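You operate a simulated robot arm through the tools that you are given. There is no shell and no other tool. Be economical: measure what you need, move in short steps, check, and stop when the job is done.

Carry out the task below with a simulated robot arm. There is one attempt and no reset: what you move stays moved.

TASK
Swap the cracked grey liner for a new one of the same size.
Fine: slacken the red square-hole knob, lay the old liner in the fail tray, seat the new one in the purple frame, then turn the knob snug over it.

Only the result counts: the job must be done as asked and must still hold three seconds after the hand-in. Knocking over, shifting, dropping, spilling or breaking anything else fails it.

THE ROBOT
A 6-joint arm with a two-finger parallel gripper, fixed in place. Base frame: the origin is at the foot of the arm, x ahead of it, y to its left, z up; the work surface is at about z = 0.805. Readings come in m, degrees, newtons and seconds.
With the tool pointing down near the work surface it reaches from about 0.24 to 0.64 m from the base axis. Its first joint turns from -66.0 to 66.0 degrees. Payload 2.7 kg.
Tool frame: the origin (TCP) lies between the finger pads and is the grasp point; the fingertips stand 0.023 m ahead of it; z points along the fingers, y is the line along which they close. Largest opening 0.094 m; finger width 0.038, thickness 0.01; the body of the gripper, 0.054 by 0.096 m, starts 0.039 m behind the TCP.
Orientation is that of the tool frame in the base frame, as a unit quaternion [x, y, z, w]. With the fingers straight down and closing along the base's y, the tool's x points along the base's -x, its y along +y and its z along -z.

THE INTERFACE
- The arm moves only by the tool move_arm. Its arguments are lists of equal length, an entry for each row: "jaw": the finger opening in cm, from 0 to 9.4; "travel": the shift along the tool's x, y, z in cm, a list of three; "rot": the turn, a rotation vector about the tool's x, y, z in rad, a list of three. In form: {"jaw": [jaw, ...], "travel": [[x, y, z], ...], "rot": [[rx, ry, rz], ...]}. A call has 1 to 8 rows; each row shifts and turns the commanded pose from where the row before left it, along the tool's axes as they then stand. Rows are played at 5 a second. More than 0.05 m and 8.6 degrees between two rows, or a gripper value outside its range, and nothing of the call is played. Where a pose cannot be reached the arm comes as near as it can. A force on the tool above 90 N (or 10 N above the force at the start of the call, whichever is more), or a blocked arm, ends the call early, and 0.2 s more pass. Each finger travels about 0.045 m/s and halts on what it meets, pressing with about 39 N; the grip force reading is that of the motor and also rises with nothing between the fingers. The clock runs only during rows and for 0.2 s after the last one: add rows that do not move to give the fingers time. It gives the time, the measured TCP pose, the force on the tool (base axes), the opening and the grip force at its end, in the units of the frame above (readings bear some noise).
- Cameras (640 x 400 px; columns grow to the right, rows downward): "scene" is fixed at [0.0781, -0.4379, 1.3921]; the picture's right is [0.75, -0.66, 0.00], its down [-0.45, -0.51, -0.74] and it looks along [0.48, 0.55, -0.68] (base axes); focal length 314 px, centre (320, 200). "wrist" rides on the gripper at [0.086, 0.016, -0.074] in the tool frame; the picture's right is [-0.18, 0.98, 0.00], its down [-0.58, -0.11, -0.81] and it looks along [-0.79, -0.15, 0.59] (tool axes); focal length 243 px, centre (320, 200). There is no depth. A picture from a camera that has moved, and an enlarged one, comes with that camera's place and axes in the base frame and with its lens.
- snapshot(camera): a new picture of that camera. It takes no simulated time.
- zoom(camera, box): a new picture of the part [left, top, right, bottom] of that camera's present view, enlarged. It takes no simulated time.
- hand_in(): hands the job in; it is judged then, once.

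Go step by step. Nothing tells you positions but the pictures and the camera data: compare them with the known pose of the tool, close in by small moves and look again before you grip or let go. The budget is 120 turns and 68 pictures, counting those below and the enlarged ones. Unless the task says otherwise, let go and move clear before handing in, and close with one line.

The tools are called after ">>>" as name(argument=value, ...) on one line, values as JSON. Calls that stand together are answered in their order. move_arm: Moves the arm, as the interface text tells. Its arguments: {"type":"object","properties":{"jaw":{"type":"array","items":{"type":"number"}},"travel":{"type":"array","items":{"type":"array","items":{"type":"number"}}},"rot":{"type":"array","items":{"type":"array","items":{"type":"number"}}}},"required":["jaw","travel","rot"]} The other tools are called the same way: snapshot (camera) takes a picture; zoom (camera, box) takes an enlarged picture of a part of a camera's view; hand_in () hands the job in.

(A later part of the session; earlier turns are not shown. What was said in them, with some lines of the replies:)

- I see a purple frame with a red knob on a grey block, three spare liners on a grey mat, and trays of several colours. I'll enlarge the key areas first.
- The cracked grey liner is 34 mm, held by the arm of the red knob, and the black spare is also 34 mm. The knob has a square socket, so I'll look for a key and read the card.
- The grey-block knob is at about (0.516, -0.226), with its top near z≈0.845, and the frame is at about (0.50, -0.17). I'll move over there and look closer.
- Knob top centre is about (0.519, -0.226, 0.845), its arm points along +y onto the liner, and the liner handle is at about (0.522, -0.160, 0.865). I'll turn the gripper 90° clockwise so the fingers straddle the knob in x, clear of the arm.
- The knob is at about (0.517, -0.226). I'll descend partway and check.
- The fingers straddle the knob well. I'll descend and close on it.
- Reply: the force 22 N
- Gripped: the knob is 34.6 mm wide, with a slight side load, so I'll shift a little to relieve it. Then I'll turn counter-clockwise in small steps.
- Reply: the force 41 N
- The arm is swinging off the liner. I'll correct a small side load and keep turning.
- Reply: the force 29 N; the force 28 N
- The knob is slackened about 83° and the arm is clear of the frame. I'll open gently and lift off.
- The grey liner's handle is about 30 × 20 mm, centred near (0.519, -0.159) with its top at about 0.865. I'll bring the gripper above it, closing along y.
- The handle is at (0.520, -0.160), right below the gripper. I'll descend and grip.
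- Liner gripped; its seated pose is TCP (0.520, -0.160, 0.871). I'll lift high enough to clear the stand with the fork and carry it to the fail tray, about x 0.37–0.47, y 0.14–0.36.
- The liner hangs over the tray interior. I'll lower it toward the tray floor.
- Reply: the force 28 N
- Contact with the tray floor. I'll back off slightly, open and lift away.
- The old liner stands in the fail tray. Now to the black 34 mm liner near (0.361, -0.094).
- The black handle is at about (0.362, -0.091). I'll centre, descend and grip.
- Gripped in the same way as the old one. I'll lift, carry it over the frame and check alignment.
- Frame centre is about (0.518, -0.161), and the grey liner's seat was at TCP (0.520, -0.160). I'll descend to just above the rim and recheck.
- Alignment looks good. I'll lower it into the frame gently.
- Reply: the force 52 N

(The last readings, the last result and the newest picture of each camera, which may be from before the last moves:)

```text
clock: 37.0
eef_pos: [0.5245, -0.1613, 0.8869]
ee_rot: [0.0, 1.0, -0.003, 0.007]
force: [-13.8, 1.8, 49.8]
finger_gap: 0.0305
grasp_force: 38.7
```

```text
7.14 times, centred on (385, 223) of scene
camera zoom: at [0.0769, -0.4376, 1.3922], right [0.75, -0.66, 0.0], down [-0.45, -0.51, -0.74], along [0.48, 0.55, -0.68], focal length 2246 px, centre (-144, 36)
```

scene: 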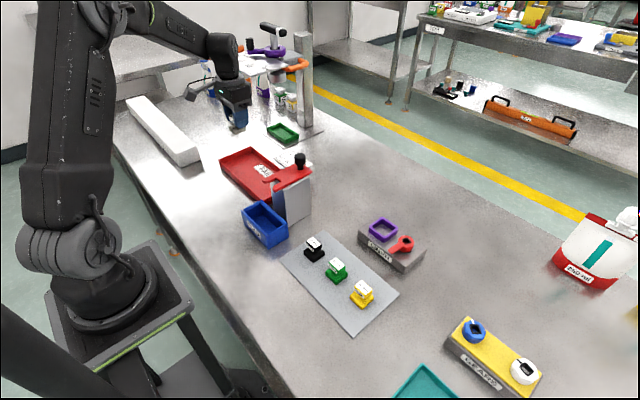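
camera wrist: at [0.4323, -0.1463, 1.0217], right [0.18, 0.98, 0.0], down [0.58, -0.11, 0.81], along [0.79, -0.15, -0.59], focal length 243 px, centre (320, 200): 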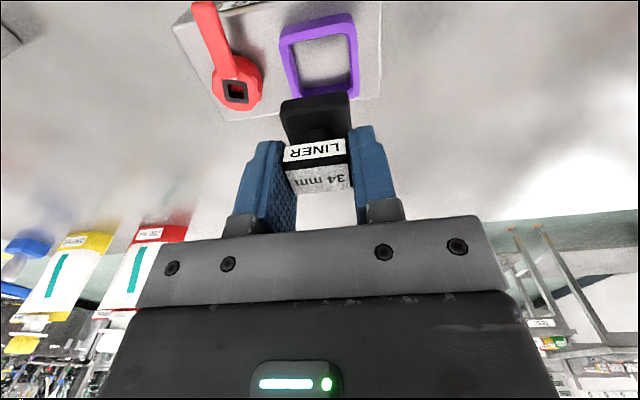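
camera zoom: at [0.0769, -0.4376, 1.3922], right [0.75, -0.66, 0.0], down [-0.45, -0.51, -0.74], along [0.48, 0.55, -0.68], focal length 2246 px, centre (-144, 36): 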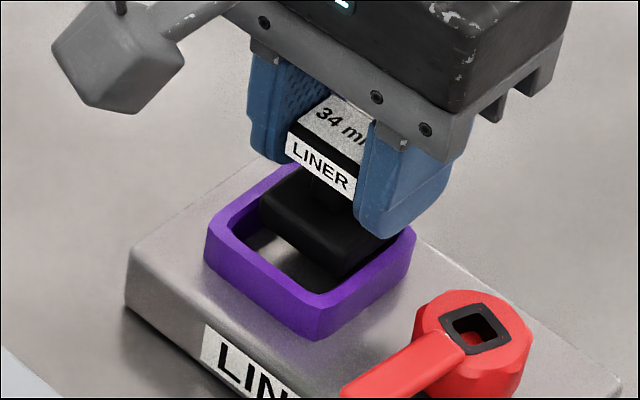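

It landed on the far (+x) rim of the frame. I'll lift a bit and look at the offset again.

>>> move_arm(jaw=[2, 2, 2, 2], travel=[[0, 0, -0.9], [0, 0, -0.5], [0, 0, 0], [0, 0, 0]], rot=[[0, 0, 0], [0, 0, 0], [0, 0, 0], [0, 0, 0]])

>>> zoom(camera="scene", box=[350, 195, 420, 251])

>>> zoom(camera="wrist", box=[220, 0, 420, 200])

```text
clock: 38.0
eef_pos: [0.5227, -0.1601, 0.8939]
ee_rot: [0.001, 1.0, 0.0, 0.0]
force: [0.2, 0.3, 0.0]
finger_gap: 0.031
grasp_force: 39.3
```

```text
7.14 times, centred on (385, 223) of scene
camera zoom: at [0.0781, -0.4379, 1.3921], right [0.75, -0.66, 0.0], down [-0.45, -0.51, -0.74], along [0.48, 0.55, -0.68], focal length 2246 px, centre (-144, 36)
```

zoom: 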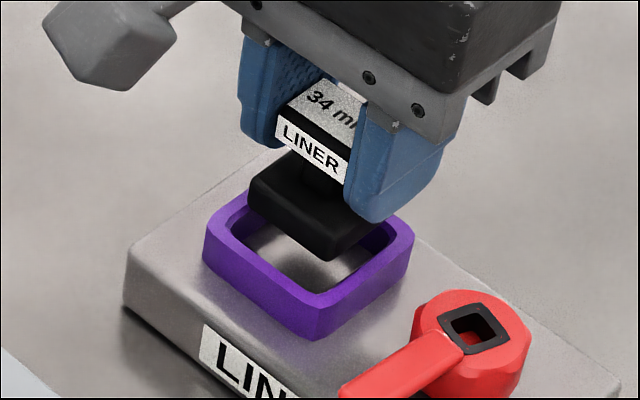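

```text
2.00 times, centred on (320, 100) of wrist
camera zoom: at [0.4359, -0.144, 0.9682], right [0.18, 0.98, 0.0], down [0.58, -0.11, 0.81], along [0.79, -0.15, -0.59], focal length 485 px, centre (320, 400)
```

zoom: 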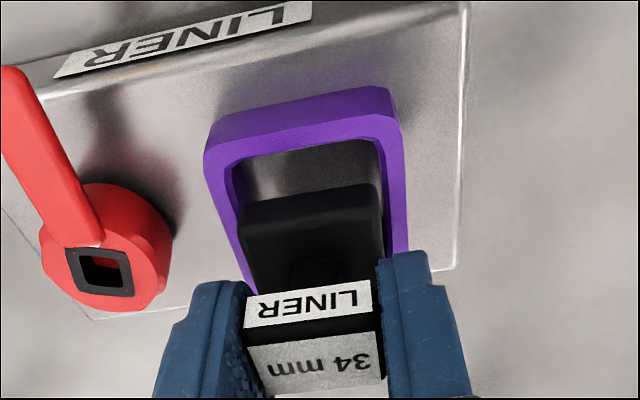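

Comparing the rim and plate in the scene view, the liner sits about 4 mm too far in +x and is right in y. I'll shift -x by 4 mm and look again.

>>> move_arm(jaw=[2, 2, 2], travel=[[0.4, 0, 0], [0, 0, 0.3], [0, 0, 0]], rot=[[0, 0, 0], [0, 0, 0], [0, 0, 0]])

>>> zoom(camera="scene", box=[355, 205, 405, 245])

>>> zoom(camera="wrist", box=[220, 0, 420, 200])

```text
clock: 38.8
eef_pos: [0.5177, -0.1606, 0.892]
ee_rot: [0.0, 1.0, 0.0, 0.0]
force: [-1.0, 0.2, -0.4]
finger_gap: 0.0306
grasp_force: 39.2
```

```text
10.00 times, centred on (380, 225) of scene
camera zoom: at [0.0781, -0.4379, 1.3921], right [0.75, -0.66, 0.0], down [-0.45, -0.51, -0.74], along [0.48, 0.55, -0.68], focal length 3145 px, centre (-280, -50)
```

zoom: 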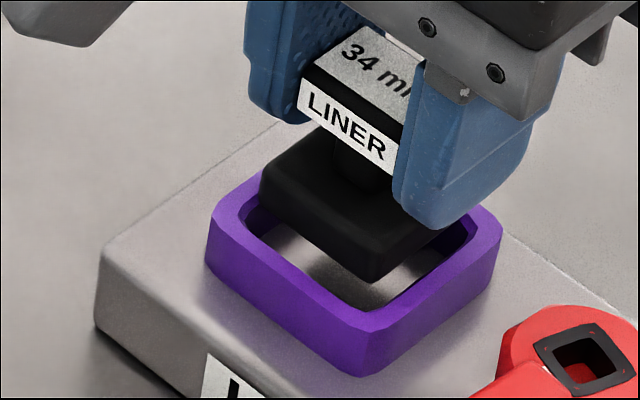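

```text
2.00 times, centred on (320, 100) of wrist
camera zoom: at [0.4322, -0.1445, 0.9655], right [0.18, 0.98, 0.0], down [0.58, -0.11, 0.81], along [0.79, -0.15, -0.59], focal length 485 px, centre (320, 400)
```

zoom: 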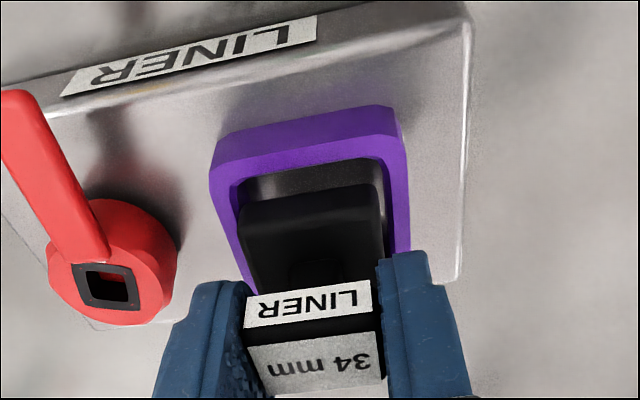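

>>> move_arm(jaw=[2, 2, 2, 2, 2], travel=[[0.1, 0, 0], [0, 0, 0.3], [0, 0, 0.3], [0, 0, 0.2], [0, 0, 0]], rot=[[0, 0, 0], [0, 0, 0], [0, 0, 0], [0, 0, 0], [0, 0, 0]])

>>> zoom(camera="scene", box=[355, 205, 405, 245])

```text
clock: 40.0
eef_pos: [0.5165, -0.1603, 0.8834]
ee_rot: [0.0, 1.0, 0.001, 0.0]
force: [-0.3, 0.0, -0.8]
finger_gap: 0.0309
grasp_force: 38.8
```

```text
10.00 times, centred on (380, 225) of scene
camera zoom: at [0.0781, -0.4379, 1.3921], right [0.75, -0.66, 0.0], down [-0.45, -0.51, -0.74], along [0.48, 0.55, -0.68], focal length 3145 px, centre (-280, -50)
```

zoom: 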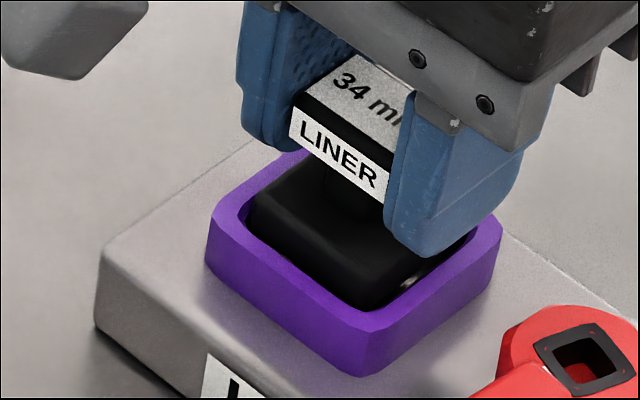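

It's entering the frame without contact. I'll continue down.

>>> move_arm(jaw=[2, 2, 2, 2, 2], travel=[[0, 0, 0.3], [0, 0, 0.3], [0, 0, 0.2], [0, 0, 0.2], [0, 0, 0]], rot=[[0, 0, 0], [0, 0, 0], [0, 0, 0], [0, 0, 0], [0, 0, 0]])

>>> zoom(camera="scene", box=[355, 205, 405, 245])

```text
clock: 41.2
eef_pos: [0.5166, -0.1593, 0.875]
ee_rot: [-0.001, 1.0, 0.0, 0.0]
force: [0.0, 1.6, -1.0]
finger_gap: 0.031
grasp_force: 39.0
```

```text
10.00 times, centred on (380, 225) of scene
camera zoom: at [0.0781, -0.4379, 1.3921], right [0.75, -0.66, 0.0], down [-0.45, -0.51, -0.74], along [0.48, 0.55, -0.68], focal length 3145 px, centre (-280, -50)
```

zoom: 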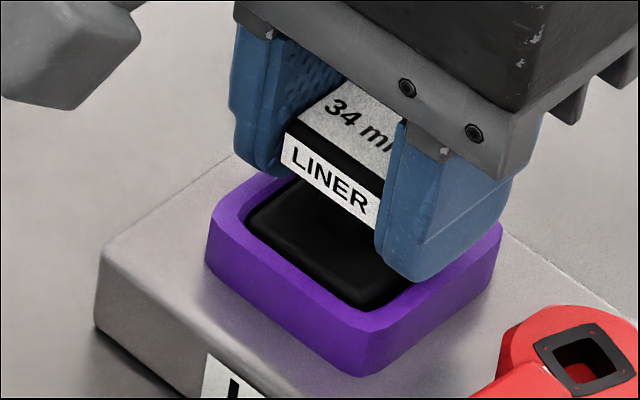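

>>> move_arm(jaw=[2, 2, 2, 2], travel=[[0, 0, 0.15], [0, 0, 0.15], [0, 0, 0.1], [0, 0, 0]], rot=[[0, 0, 0], [0, 0, 0], [0, 0, 0], [0, 0, 0]])

```text
clock: 42.2
eef_pos: [0.5183, -0.1592, 0.8722]
ee_rot: [0.0, 1.0, -0.002, 0.0]
force: [-4.0, 2.0, 13.9]
finger_gap: 0.0308
grasp_force: 39.0
```

Contact at z 0.872, which matches the old liner's seated height. I'll release and lift, then check.

>>> move_arm(jaw=[3.5, 4.5, 5, 5, 5, 5, 5], travel=[[0, 0, 0], [0, 0, 0], [0, 0, 0], [0, 0, -2], [0, 0, -3], [0, 0, -4], [0, 0, 0]], rot=[[0, 0, 0], [0, 0, 0], [0, 0, 0], [0, 0, 0], [0, 0, 0], [0, 0, 0], [0, 0, 0]])

>>> zoom(camera="scene", box=[350, 205, 430, 269])

>>> zoom(camera="wrist", box=[140, 0, 380, 150])

```text
clock: 43.8
eef_pos: [0.5163, -0.1574, 0.961]
ee_rot: [0.001, 1.0, 0.0, 0.0]
force: [0.2, 0.6, -0.2]
finger_gap: 0.0497
grasp_force: 0.0
```

```text
6.25 times, centred on (390, 237) of scene
camera zoom: at [0.0781, -0.4379, 1.3921], right [0.75, -0.66, 0.0], down [-0.45, -0.51, -0.74], along [0.48, 0.55, -0.68], focal length 1966 px, centre (-118, -31)
```

zoom: 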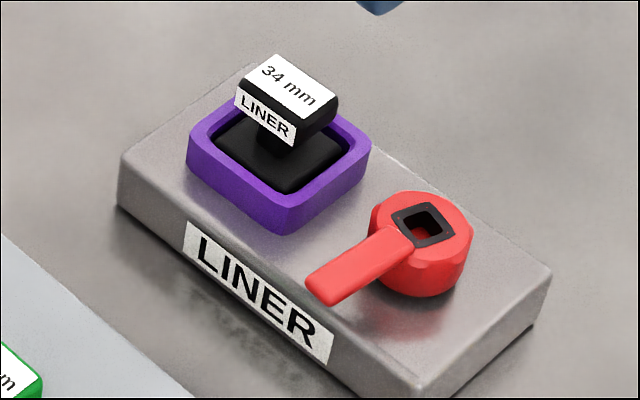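

```text
2.67 times, centred on (260, 75) of wrist
camera zoom: at [0.4305, -0.1427, 1.0354], right [0.18, 0.98, 0.0], down [0.58, -0.11, 0.81], along [0.79, -0.15, -0.59], focal length 647 px, centre (480, 533)
```

zoom: 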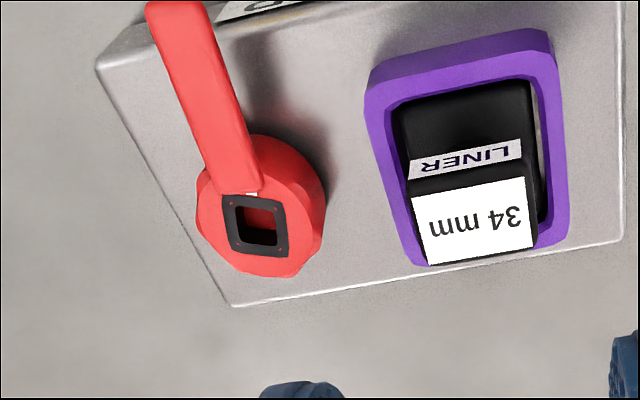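

The new liner sits flat in the frame. Now I'll regrip the knob at the angle I left it and turn it back clockwise.

>>> move_arm(jaw=[5.2, 5.2, 5.2, 5.2, 5.2, 5.2, 5.2], travel=[[0, -3.4, 0], [-0.1, -3.45, 0], [0, 0, 0], [0, 0, 3], [0, 0, 3], [0, 0, 0], [0, 0, 0]], rot=[[0, 0, 0], [0, 0, 0], [0, 0, 0.132], [0, 0, 0], [0, 0, 0], [0, 0, 0], [0, 0, 0]])

>>> zoom(camera="scene", box=[340, 190, 440, 270])

```text
clock: 45.4
eef_pos: [0.5191, -0.2282, 0.9003]
ee_rot: [0.066, 0.998, 0.0, 0.0]
force: [0.2, -0.4, 0.1]
finger_gap: 0.052
grasp_force: 0.1
```

```text
5.00 times, centred on (390, 230) of scene
camera zoom: at [0.0781, -0.4379, 1.3921], right [0.75, -0.66, 0.0], down [-0.45, -0.51, -0.74], along [0.48, 0.55, -0.68], focal length 1572 px, centre (-30, 50)
```

zoom: 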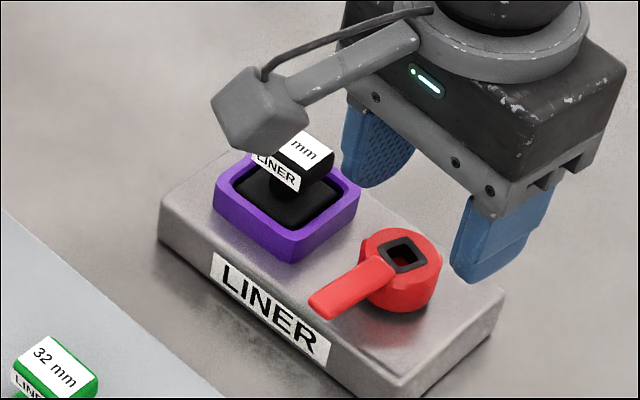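

>>> move_arm(jaw=[5.2, 5.2, 5.2, 5.2, 4.5, 3.8, 3, 3], travel=[[0.2, 0.2, 1.5], [0, 0, 1.5], [0, 0, 1.2], [0, 0, 0], [0, 0, 0], [0, 0, 0], [0, 0, 0], [0, 0, 0]], rot=[[0, 0, 0], [0, 0, 0], [0, 0, 0], [0, 0, 0], [0, 0, 0], [0, 0, 0], [0, 0, 0], [0, 0, 0]])

>>> zoom(camera="scene", box=[340, 190, 440, 270])

```text
clock: 47.2
eef_pos: [0.517, -0.2254, 0.8578]
ee_rot: [0.065, 0.998, 0.0, 0.0]
force: [1.3, 15.8, 2.0]
finger_gap: 0.0371
grasp_force: 8.5
```

```text
5.00 times, centred on (390, 230) of scene
camera zoom: at [0.0781, -0.4375, 1.3922], right [0.75, -0.66, 0.0], down [-0.45, -0.51, -0.73], along [0.48, 0.55, -0.68], focal length 1572 px, centre (-30, 50)
```

zoom: 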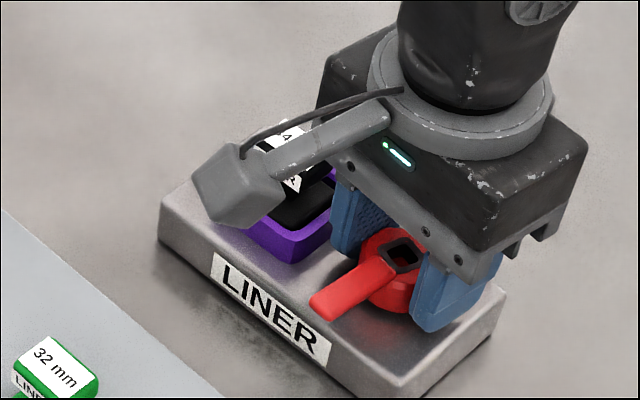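

>>> move_arm(jaw=[3, 3, 3], travel=[[0, 0, 0], [0, 0, 0], [0, 0, 0]], rot=[[0, 0, 0], [0, 0, 0], [0, 0, 0]])

>>> move_arm(jaw=[3, 3, 3, 3, 3], travel=[[0, 0, 0], [0, 0, 0], [0, 0, 0], [0, 0, 0], [0, 0, 0]], rot=[[0, 0, 0.12], [0, 0, 0.12], [0, 0, 0.12], [0, 0, 0.12], [0, 0, 0]])

>>> zoom(camera="scene", box=[340, 190, 440, 270])

```text
clock: 48.0
eef_pos: [0.5176, -0.2256, 0.8586]
ee_rot: [0.065, 0.998, -0.001, 0.0]
force: [0.6, 19.5, 1.2]
finger_gap: 0.0385
grasp_force: 9.3
```

```text
clock: 49.2
eef_pos: [0.5172, -0.2259, 0.8585]
ee_rot: [0.303, 0.953, 0.0, 0.002]
force: [7.5, 12.2, 1.3]
finger_gap: 0.0364
grasp_force: 7.5
```

```text
5.00 times, centred on (390, 230) of scene
camera zoom: at [0.0782, -0.4376, 1.3922], right [0.75, -0.66, 0.0], down [-0.45, -0.51, -0.73], along [0.48, 0.55, -0.68], focal length 1572 px, centre (-30, 50)
```

zoom: 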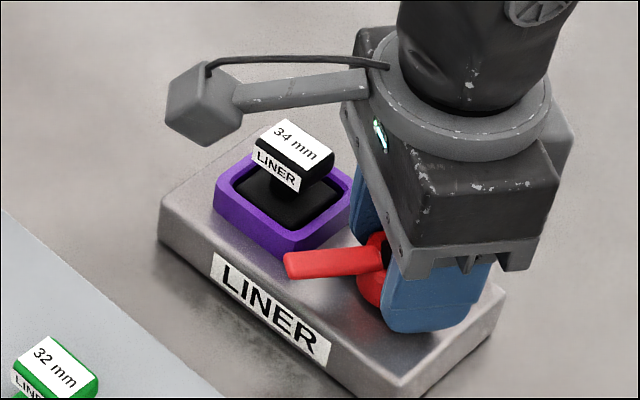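

The knob is turning, but the grip is light, so I'll tighten it before going on.

>>> move_arm(jaw=[2, 1.5, 1.5, 1.5], travel=[[0, 0, 0], [0, 0, 0], [0, 0, 0], [0, 0, 0]], rot=[[0, 0, 0], [0, 0, 0], [0, 0, 0], [0, 0, 0]])

```text
clock: 50.2
eef_pos: [0.5174, -0.227, 0.8585]
ee_rot: [0.3, 0.954, 0.0, 0.001]
force: [10.7, 15.8, 5.3]
finger_gap: 0.0346
grasp_force: 45.1
```

>>> move_arm(jaw=[1.5, 1.5, 1.5, 1.5, 1.5], travel=[[0, 0, 0], [0, 0, 0], [0, 0, 0], [0, 0, 0], [0, 0, 0]], rot=[[0, 0, 0.13], [0, 0, 0.13], [0, 0, 0.13], [0, 0, 0.13], [0, 0, 0]])

>>> zoom(camera="scene", box=[340, 190, 440, 270])

```text
clock: 51.4
eef_pos: [0.516, -0.2269, 0.8574]
ee_rot: [0.538, 0.843, 0.0, -0.001]
force: [4.3, 13.3, 12.3]
finger_gap: 0.0343
grasp_force: 45.1
```

```text
5.00 times, centred on (390, 230) of scene
camera zoom: at [0.078, -0.4375, 1.3922], right [0.75, -0.66, 0.0], down [-0.45, -0.51, -0.73], along [0.48, 0.55, -0.68], focal length 1572 px, centre (-30, 50)
```

zoom: 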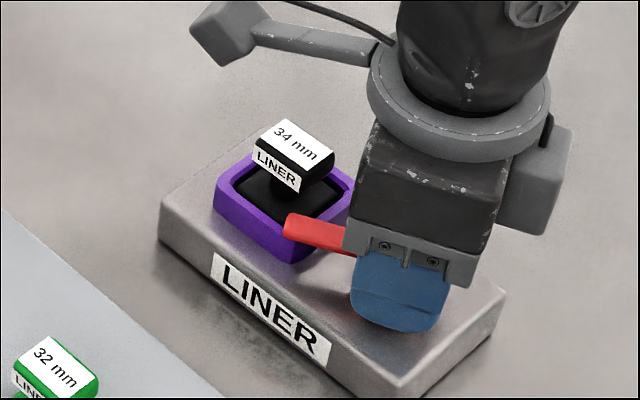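

>>> move_arm(jaw=[1.5, 1.5, 1.5, 1.5], travel=[[0, 0, 0], [0, 0, 0], [0, 0, 0], [0, 0, 0]], rot=[[0, 0, 0.12], [0, 0, 0.12], [0, 0, 0.1], [0, 0, 0]])

>>> zoom(camera="scene", box=[340, 190, 440, 270])

```text
clock: 52.4
eef_pos: [0.5154, -0.2271, 0.8587]
ee_rot: [0.672, 0.741, 0.0, 0.001]
force: [-9.0, 13.7, 25.9]
finger_gap: 0.0343
grasp_force: 45.3
```

```text
5.00 times, centred on (390, 230) of scene
camera zoom: at [0.0775, -0.4374, 1.3923], right [0.75, -0.66, 0.0], down [-0.45, -0.51, -0.74], along [0.48, 0.55, -0.68], focal length 1572 px, centre (-30, 50)
```

zoom: 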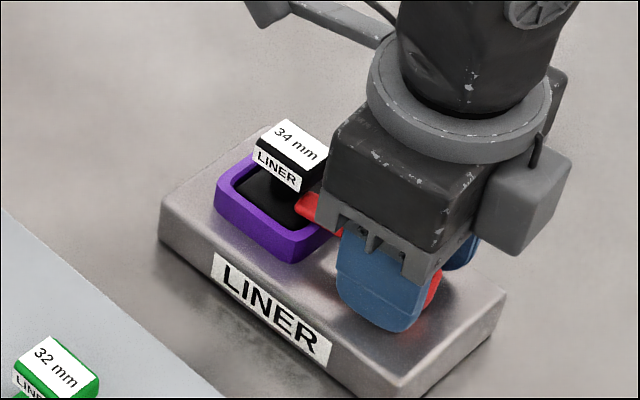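

>>> move_arm(jaw=[1.5, 1.5, 1.5], travel=[[0, 0, 0], [0, 0, 0], [0, 0, 0]], rot=[[0, 0, 0.08], [0, 0, 0.06], [0, 0, 0]])

>>> zoom(camera="scene", box=[340, 190, 440, 270])

```text
clock: 53.2
eef_pos: [0.5141, -0.2275, 0.8579]
ee_rot: [0.723, 0.691, 0.0, 0.0]
force: [-12.9, 4.2, 21.6]
finger_gap: 0.0344
grasp_force: 45.2
```

```text
5.00 times, centred on (390, 230) of scene
camera zoom: at [0.0774, -0.4377, 1.3922], right [0.75, -0.66, 0.0], down [-0.45, -0.51, -0.74], along [0.48, 0.55, -0.68], focal length 1572 px, centre (-30, 50)
```

zoom: 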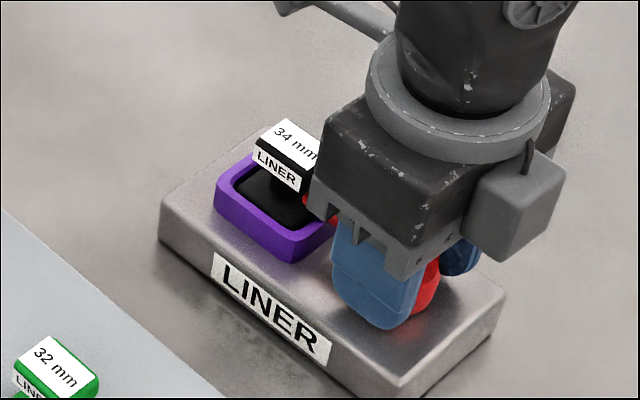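

The gripper yaw is about 92.6°, near the original 90°. I'll release, lift and compare the arm with its original position.

>>> move_arm(jaw=[3.8, 4.8, 5.6, 5.6, 5.6, 5.6, 5.6], travel=[[0, 0, 0], [0, 0, 0], [0, 0, 0], [0, 0, -2], [0, 0, -3], [0, 0, -4], [0, 0, -3]], rot=[[0, 0, 0], [0, 0, 0], [0, 0, 0], [0, 0, 0], [0, 0, 0], [0, 0, 0], [0, 0, 0]])

>>> zoom(camera="scene", box=[340, 200, 440, 280])

```text
clock: 54.8
eef_pos: [0.5171, -0.2261, 0.9764]
ee_rot: [0.722, 0.692, 0.001, -0.001]
force: [0.1, 0.1, -0.6]
finger_gap: 0.0562
grasp_force: 0.0
```

```text
5.00 times, centred on (390, 240) of scene
camera zoom: at [0.0781, -0.4379, 1.3921], right [0.75, -0.66, 0.0], down [-0.45, -0.51, -0.74], along [0.48, 0.55, -0.68], focal length 1572 px, centre (-30, 0)
```

zoom: 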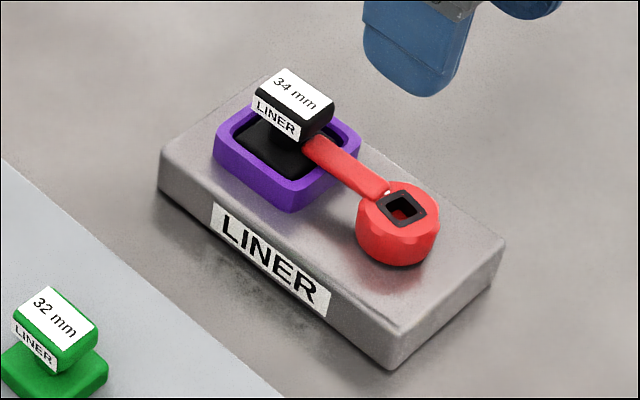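

>>> zoom(camera="scene", box=[380, 225, 430, 257])

>>> snapshot(camera="wrist")

```text
12.50 times, centred on (405, 241) of scene
camera zoom: at [0.0781, -0.4379, 1.3921], right [0.75, -0.66, 0.0], down [-0.45, -0.51, -0.74], along [0.48, 0.55, -0.68], focal length 3931 px, centre (-742, -312)
```

zoom: 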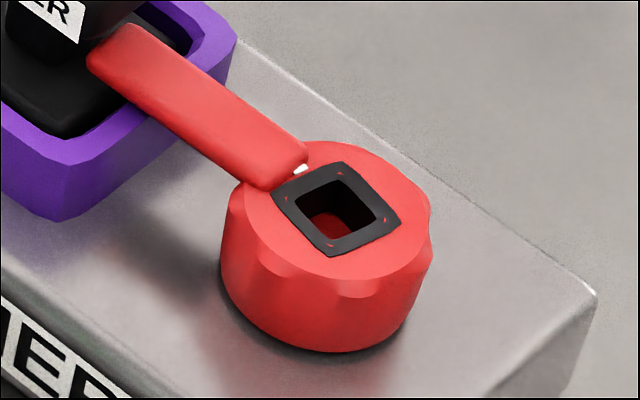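

```text
10 pictures are left
camera wrist: at [0.538, -0.1405, 1.051], right [0.97, -0.22, 0.0], down [-0.13, -0.58, 0.81], along [-0.18, -0.79, -0.59], focal length 243 px, centre (320, 200)
```

wrist: 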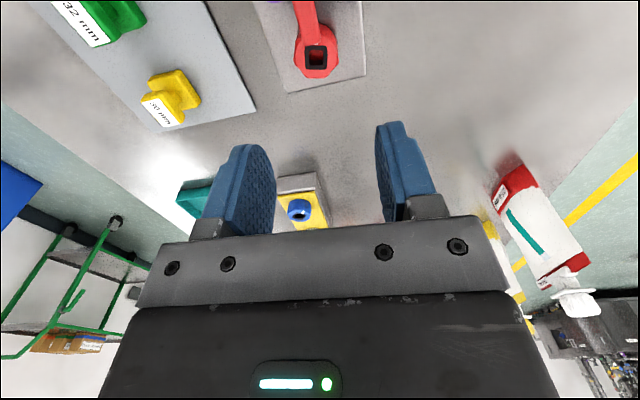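

The arm is back along +y over the liner plate, matching the original. To make sure it's snug, I'll regrip at this angle and turn a little further to feel for the stop.

>>> move_arm(jaw=[5.6, 5.6, 5.6, 5.6, 5.6], travel=[[0, 0, 4], [0, 0, 4], [0, 0, 2], [0, 0, 1.8], [0, 0, 0]], rot=[[0, 0, 0], [0, 0, 0], [0, 0, 0], [0, 0, 0], [0, 0, 0]])

>>> move_arm(jaw=[4, 3, 2, 1.5, 1.5, 1.5], travel=[[0, 0, 0], [0, 0, 0], [0, 0, 0], [0, 0, 0], [0, 0, 0], [0, 0, 0]], rot=[[0, 0, 0], [0, 0, 0], [0, 0, 0], [0, 0, 0], [0, 0, 0], [0, 0, 0]])

>>> move_arm(jaw=[1.5, 1.5, 1.5], travel=[[0, 0, 0], [0, 0, 0], [0, 0, 0]], rot=[[0, 0, 0.05], [0, 0, 0.05], [0, 0, 0]])

```text
clock: 56.0
eef_pos: [0.5149, -0.2251, 0.8589]
ee_rot: [0.722, 0.692, 0.0, 0.0]
force: [0.4, -0.1, -0.1]
finger_gap: 0.0562
grasp_force: 0.0
```

```text
clock: 57.4
eef_pos: [0.5151, -0.2256, 0.859]
ee_rot: [0.722, 0.692, -0.001, -0.001]
force: [-10.8, 1.2, 2.2]
finger_gap: 0.0345
grasp_force: 45.1
```

```text
clock: 58.2
eef_pos: [0.514, -0.2252, 0.86]
ee_rot: [0.756, 0.654, 0.0, 0.0]
force: [-9.1, -1.1, -4.4]
finger_gap: 0.0342
grasp_force: 44.9
```

>>> move_arm(jaw=[3.8, 4.8, 5.6, 5.6, 5.6, 5.6, 5.6], travel=[[0, 0, 0], [0, 0, 0], [0, 0, 0], [0, 0, -2], [0, 0, -3], [0, 0, -4], [0, 0, -3]], rot=[[0, 0, 0], [0, 0, 0], [0, 0, 0], [0, 0, 0], [0, 0, 0], [0, 0, 0], [0, 0, 0]])

>>> zoom(camera="scene", box=[380, 225, 430, 257])

```text
clock: 59.8
eef_pos: [0.5145, -0.2236, 0.9806]
ee_rot: [0.755, 0.655, 0.001, 0.0]
force: [1.1, -0.4, -0.2]
finger_gap: 0.056
grasp_force: 0.0
```

```text
12.50 times, centred on (405, 241) of scene
camera zoom: at [0.0781, -0.4379, 1.3921], right [0.75, -0.66, 0.0], down [-0.45, -0.51, -0.74], along [0.48, 0.55, -0.68], focal length 3931 px, centre (-742, -312)
```

zoom: 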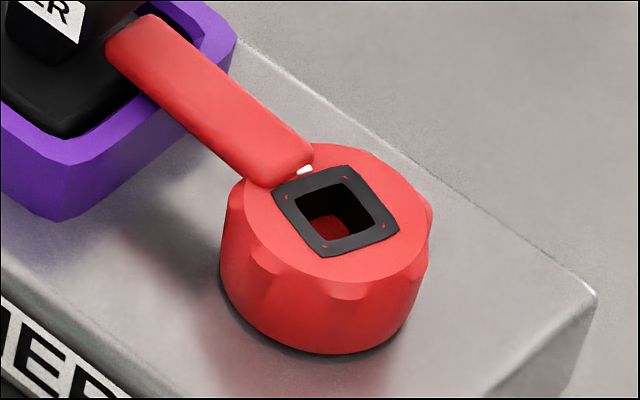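

It moved about 6° without hitting a hard stop. I'll go back to my original viewing pose to compare the arm's angle directly with the first close-up.

>>> move_arm(jaw=[5.6, 5.6, 5.6, 5.6, 5.6, 5.6, 5.6, 5.6], travel=[[0, 0, 0], [0, 0, 0], [0, 0, 0], [0, 0, 0], [0, 0, 0], [0, 0, 0], [0, 0, 0], [0, 0, 0]], rot=[[0, 0, -0.143], [0, 0, -0.143], [0, 0, -0.143], [0, 0, -0.143], [0, 0, -0.143], [0, 0, -0.143], [0, 0, -0.143], [0, 0, -0.143]])

>>> move_arm(jaw=[5.6, 5.6, 5.6, 5.6, 5.6, 5.6, 5.6, 5.6], travel=[[0, 0, 0], [0, 0, 0], [0, 0, 0], [0, 0, 0], [3.3, 0.8, 0], [3.3, 0.8, 0], [3.4, 0.8, 0], [0, 0, 0]], rot=[[0, 0, -0.143], [0, 0, -0.143], [0, 0, -0.143], [0, 0, -0.138], [0, 0, 0], [0, 0, 0], [0, 0, 0], [0, 0, 0]])

>>> zoom(camera="wrist", box=[270, 70, 420, 180])

```text
clock: 61.6
eef_pos: [0.5162, -0.226, 0.9795]
ee_rot: [0.279, 0.96, 0.0, 0.0]
force: [0.6, -0.7, -0.3]
finger_gap: 0.056
grasp_force: 0.2
```

```text
clock: 63.4
eef_pos: [0.4171, -0.2029, 0.9818]
ee_rot: [0.0, 1.0, 0.001, -0.001]
force: [-0.6, -0.2, 0.5]
finger_gap: 0.0558
grasp_force: 0.0
```

```text
3.64 times, centred on (345, 125) of wrist
camera zoom: at [0.3308, -0.1863, 1.0559], right [0.19, 0.98, 0.0], down [0.58, -0.11, 0.81], along [0.79, -0.15, -0.59], focal length 882 px, centre (229, 473)
```

zoom: 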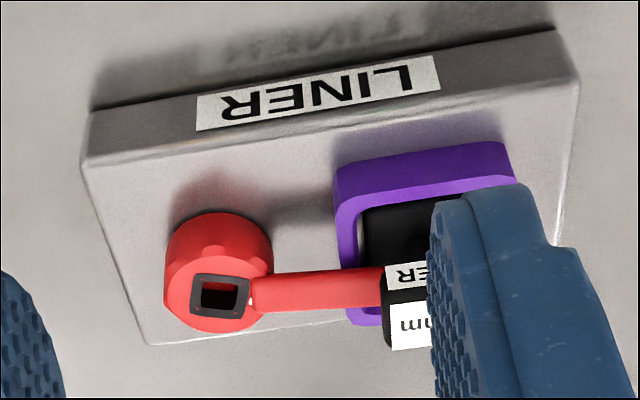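

The arm is within a few degrees of its original clamped angle, slightly on the tight side. One last check of the whole scene before handing in.

>>> snapshot(camera="scene")

>>> zoom(camera="scene", box=[350, 205, 430, 269])

```text
7 pictures are left
```

scene: 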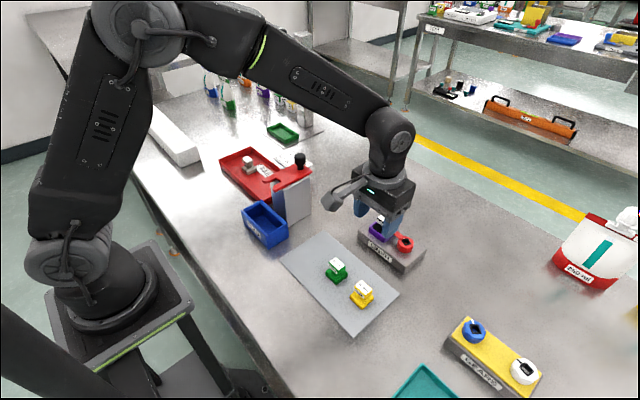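

```text
6.25 times, centred on (390, 237) of scene
camera zoom: at [0.078, -0.4379, 1.3921], right [0.75, -0.66, 0.0], down [-0.45, -0.51, -0.74], along [0.48, 0.55, -0.68], focal length 1966 px, centre (-118, -31)
```

zoom: 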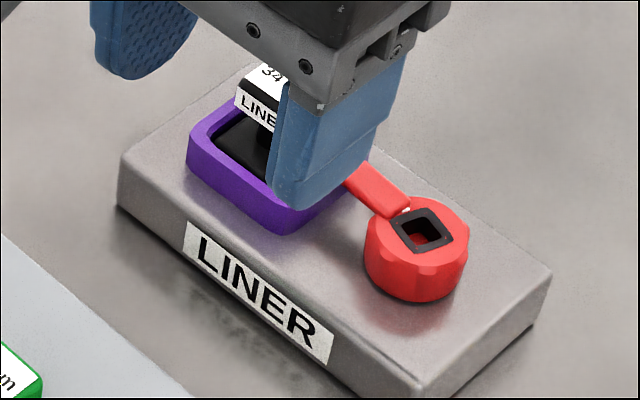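

Everything is in place and the gripper is clear, so I'm handing in.

>>> hand_in()

```text
The job is handed in.
```

I swapped the cracked grey liner for the black 34 mm one: the old liner is in the fail tray, the new one is seated in the purple frame, and the red knob is turned back over it. The knob never met a hard stop, so I judged "snug" by its arm being back over the liner, a few degrees past where it started.
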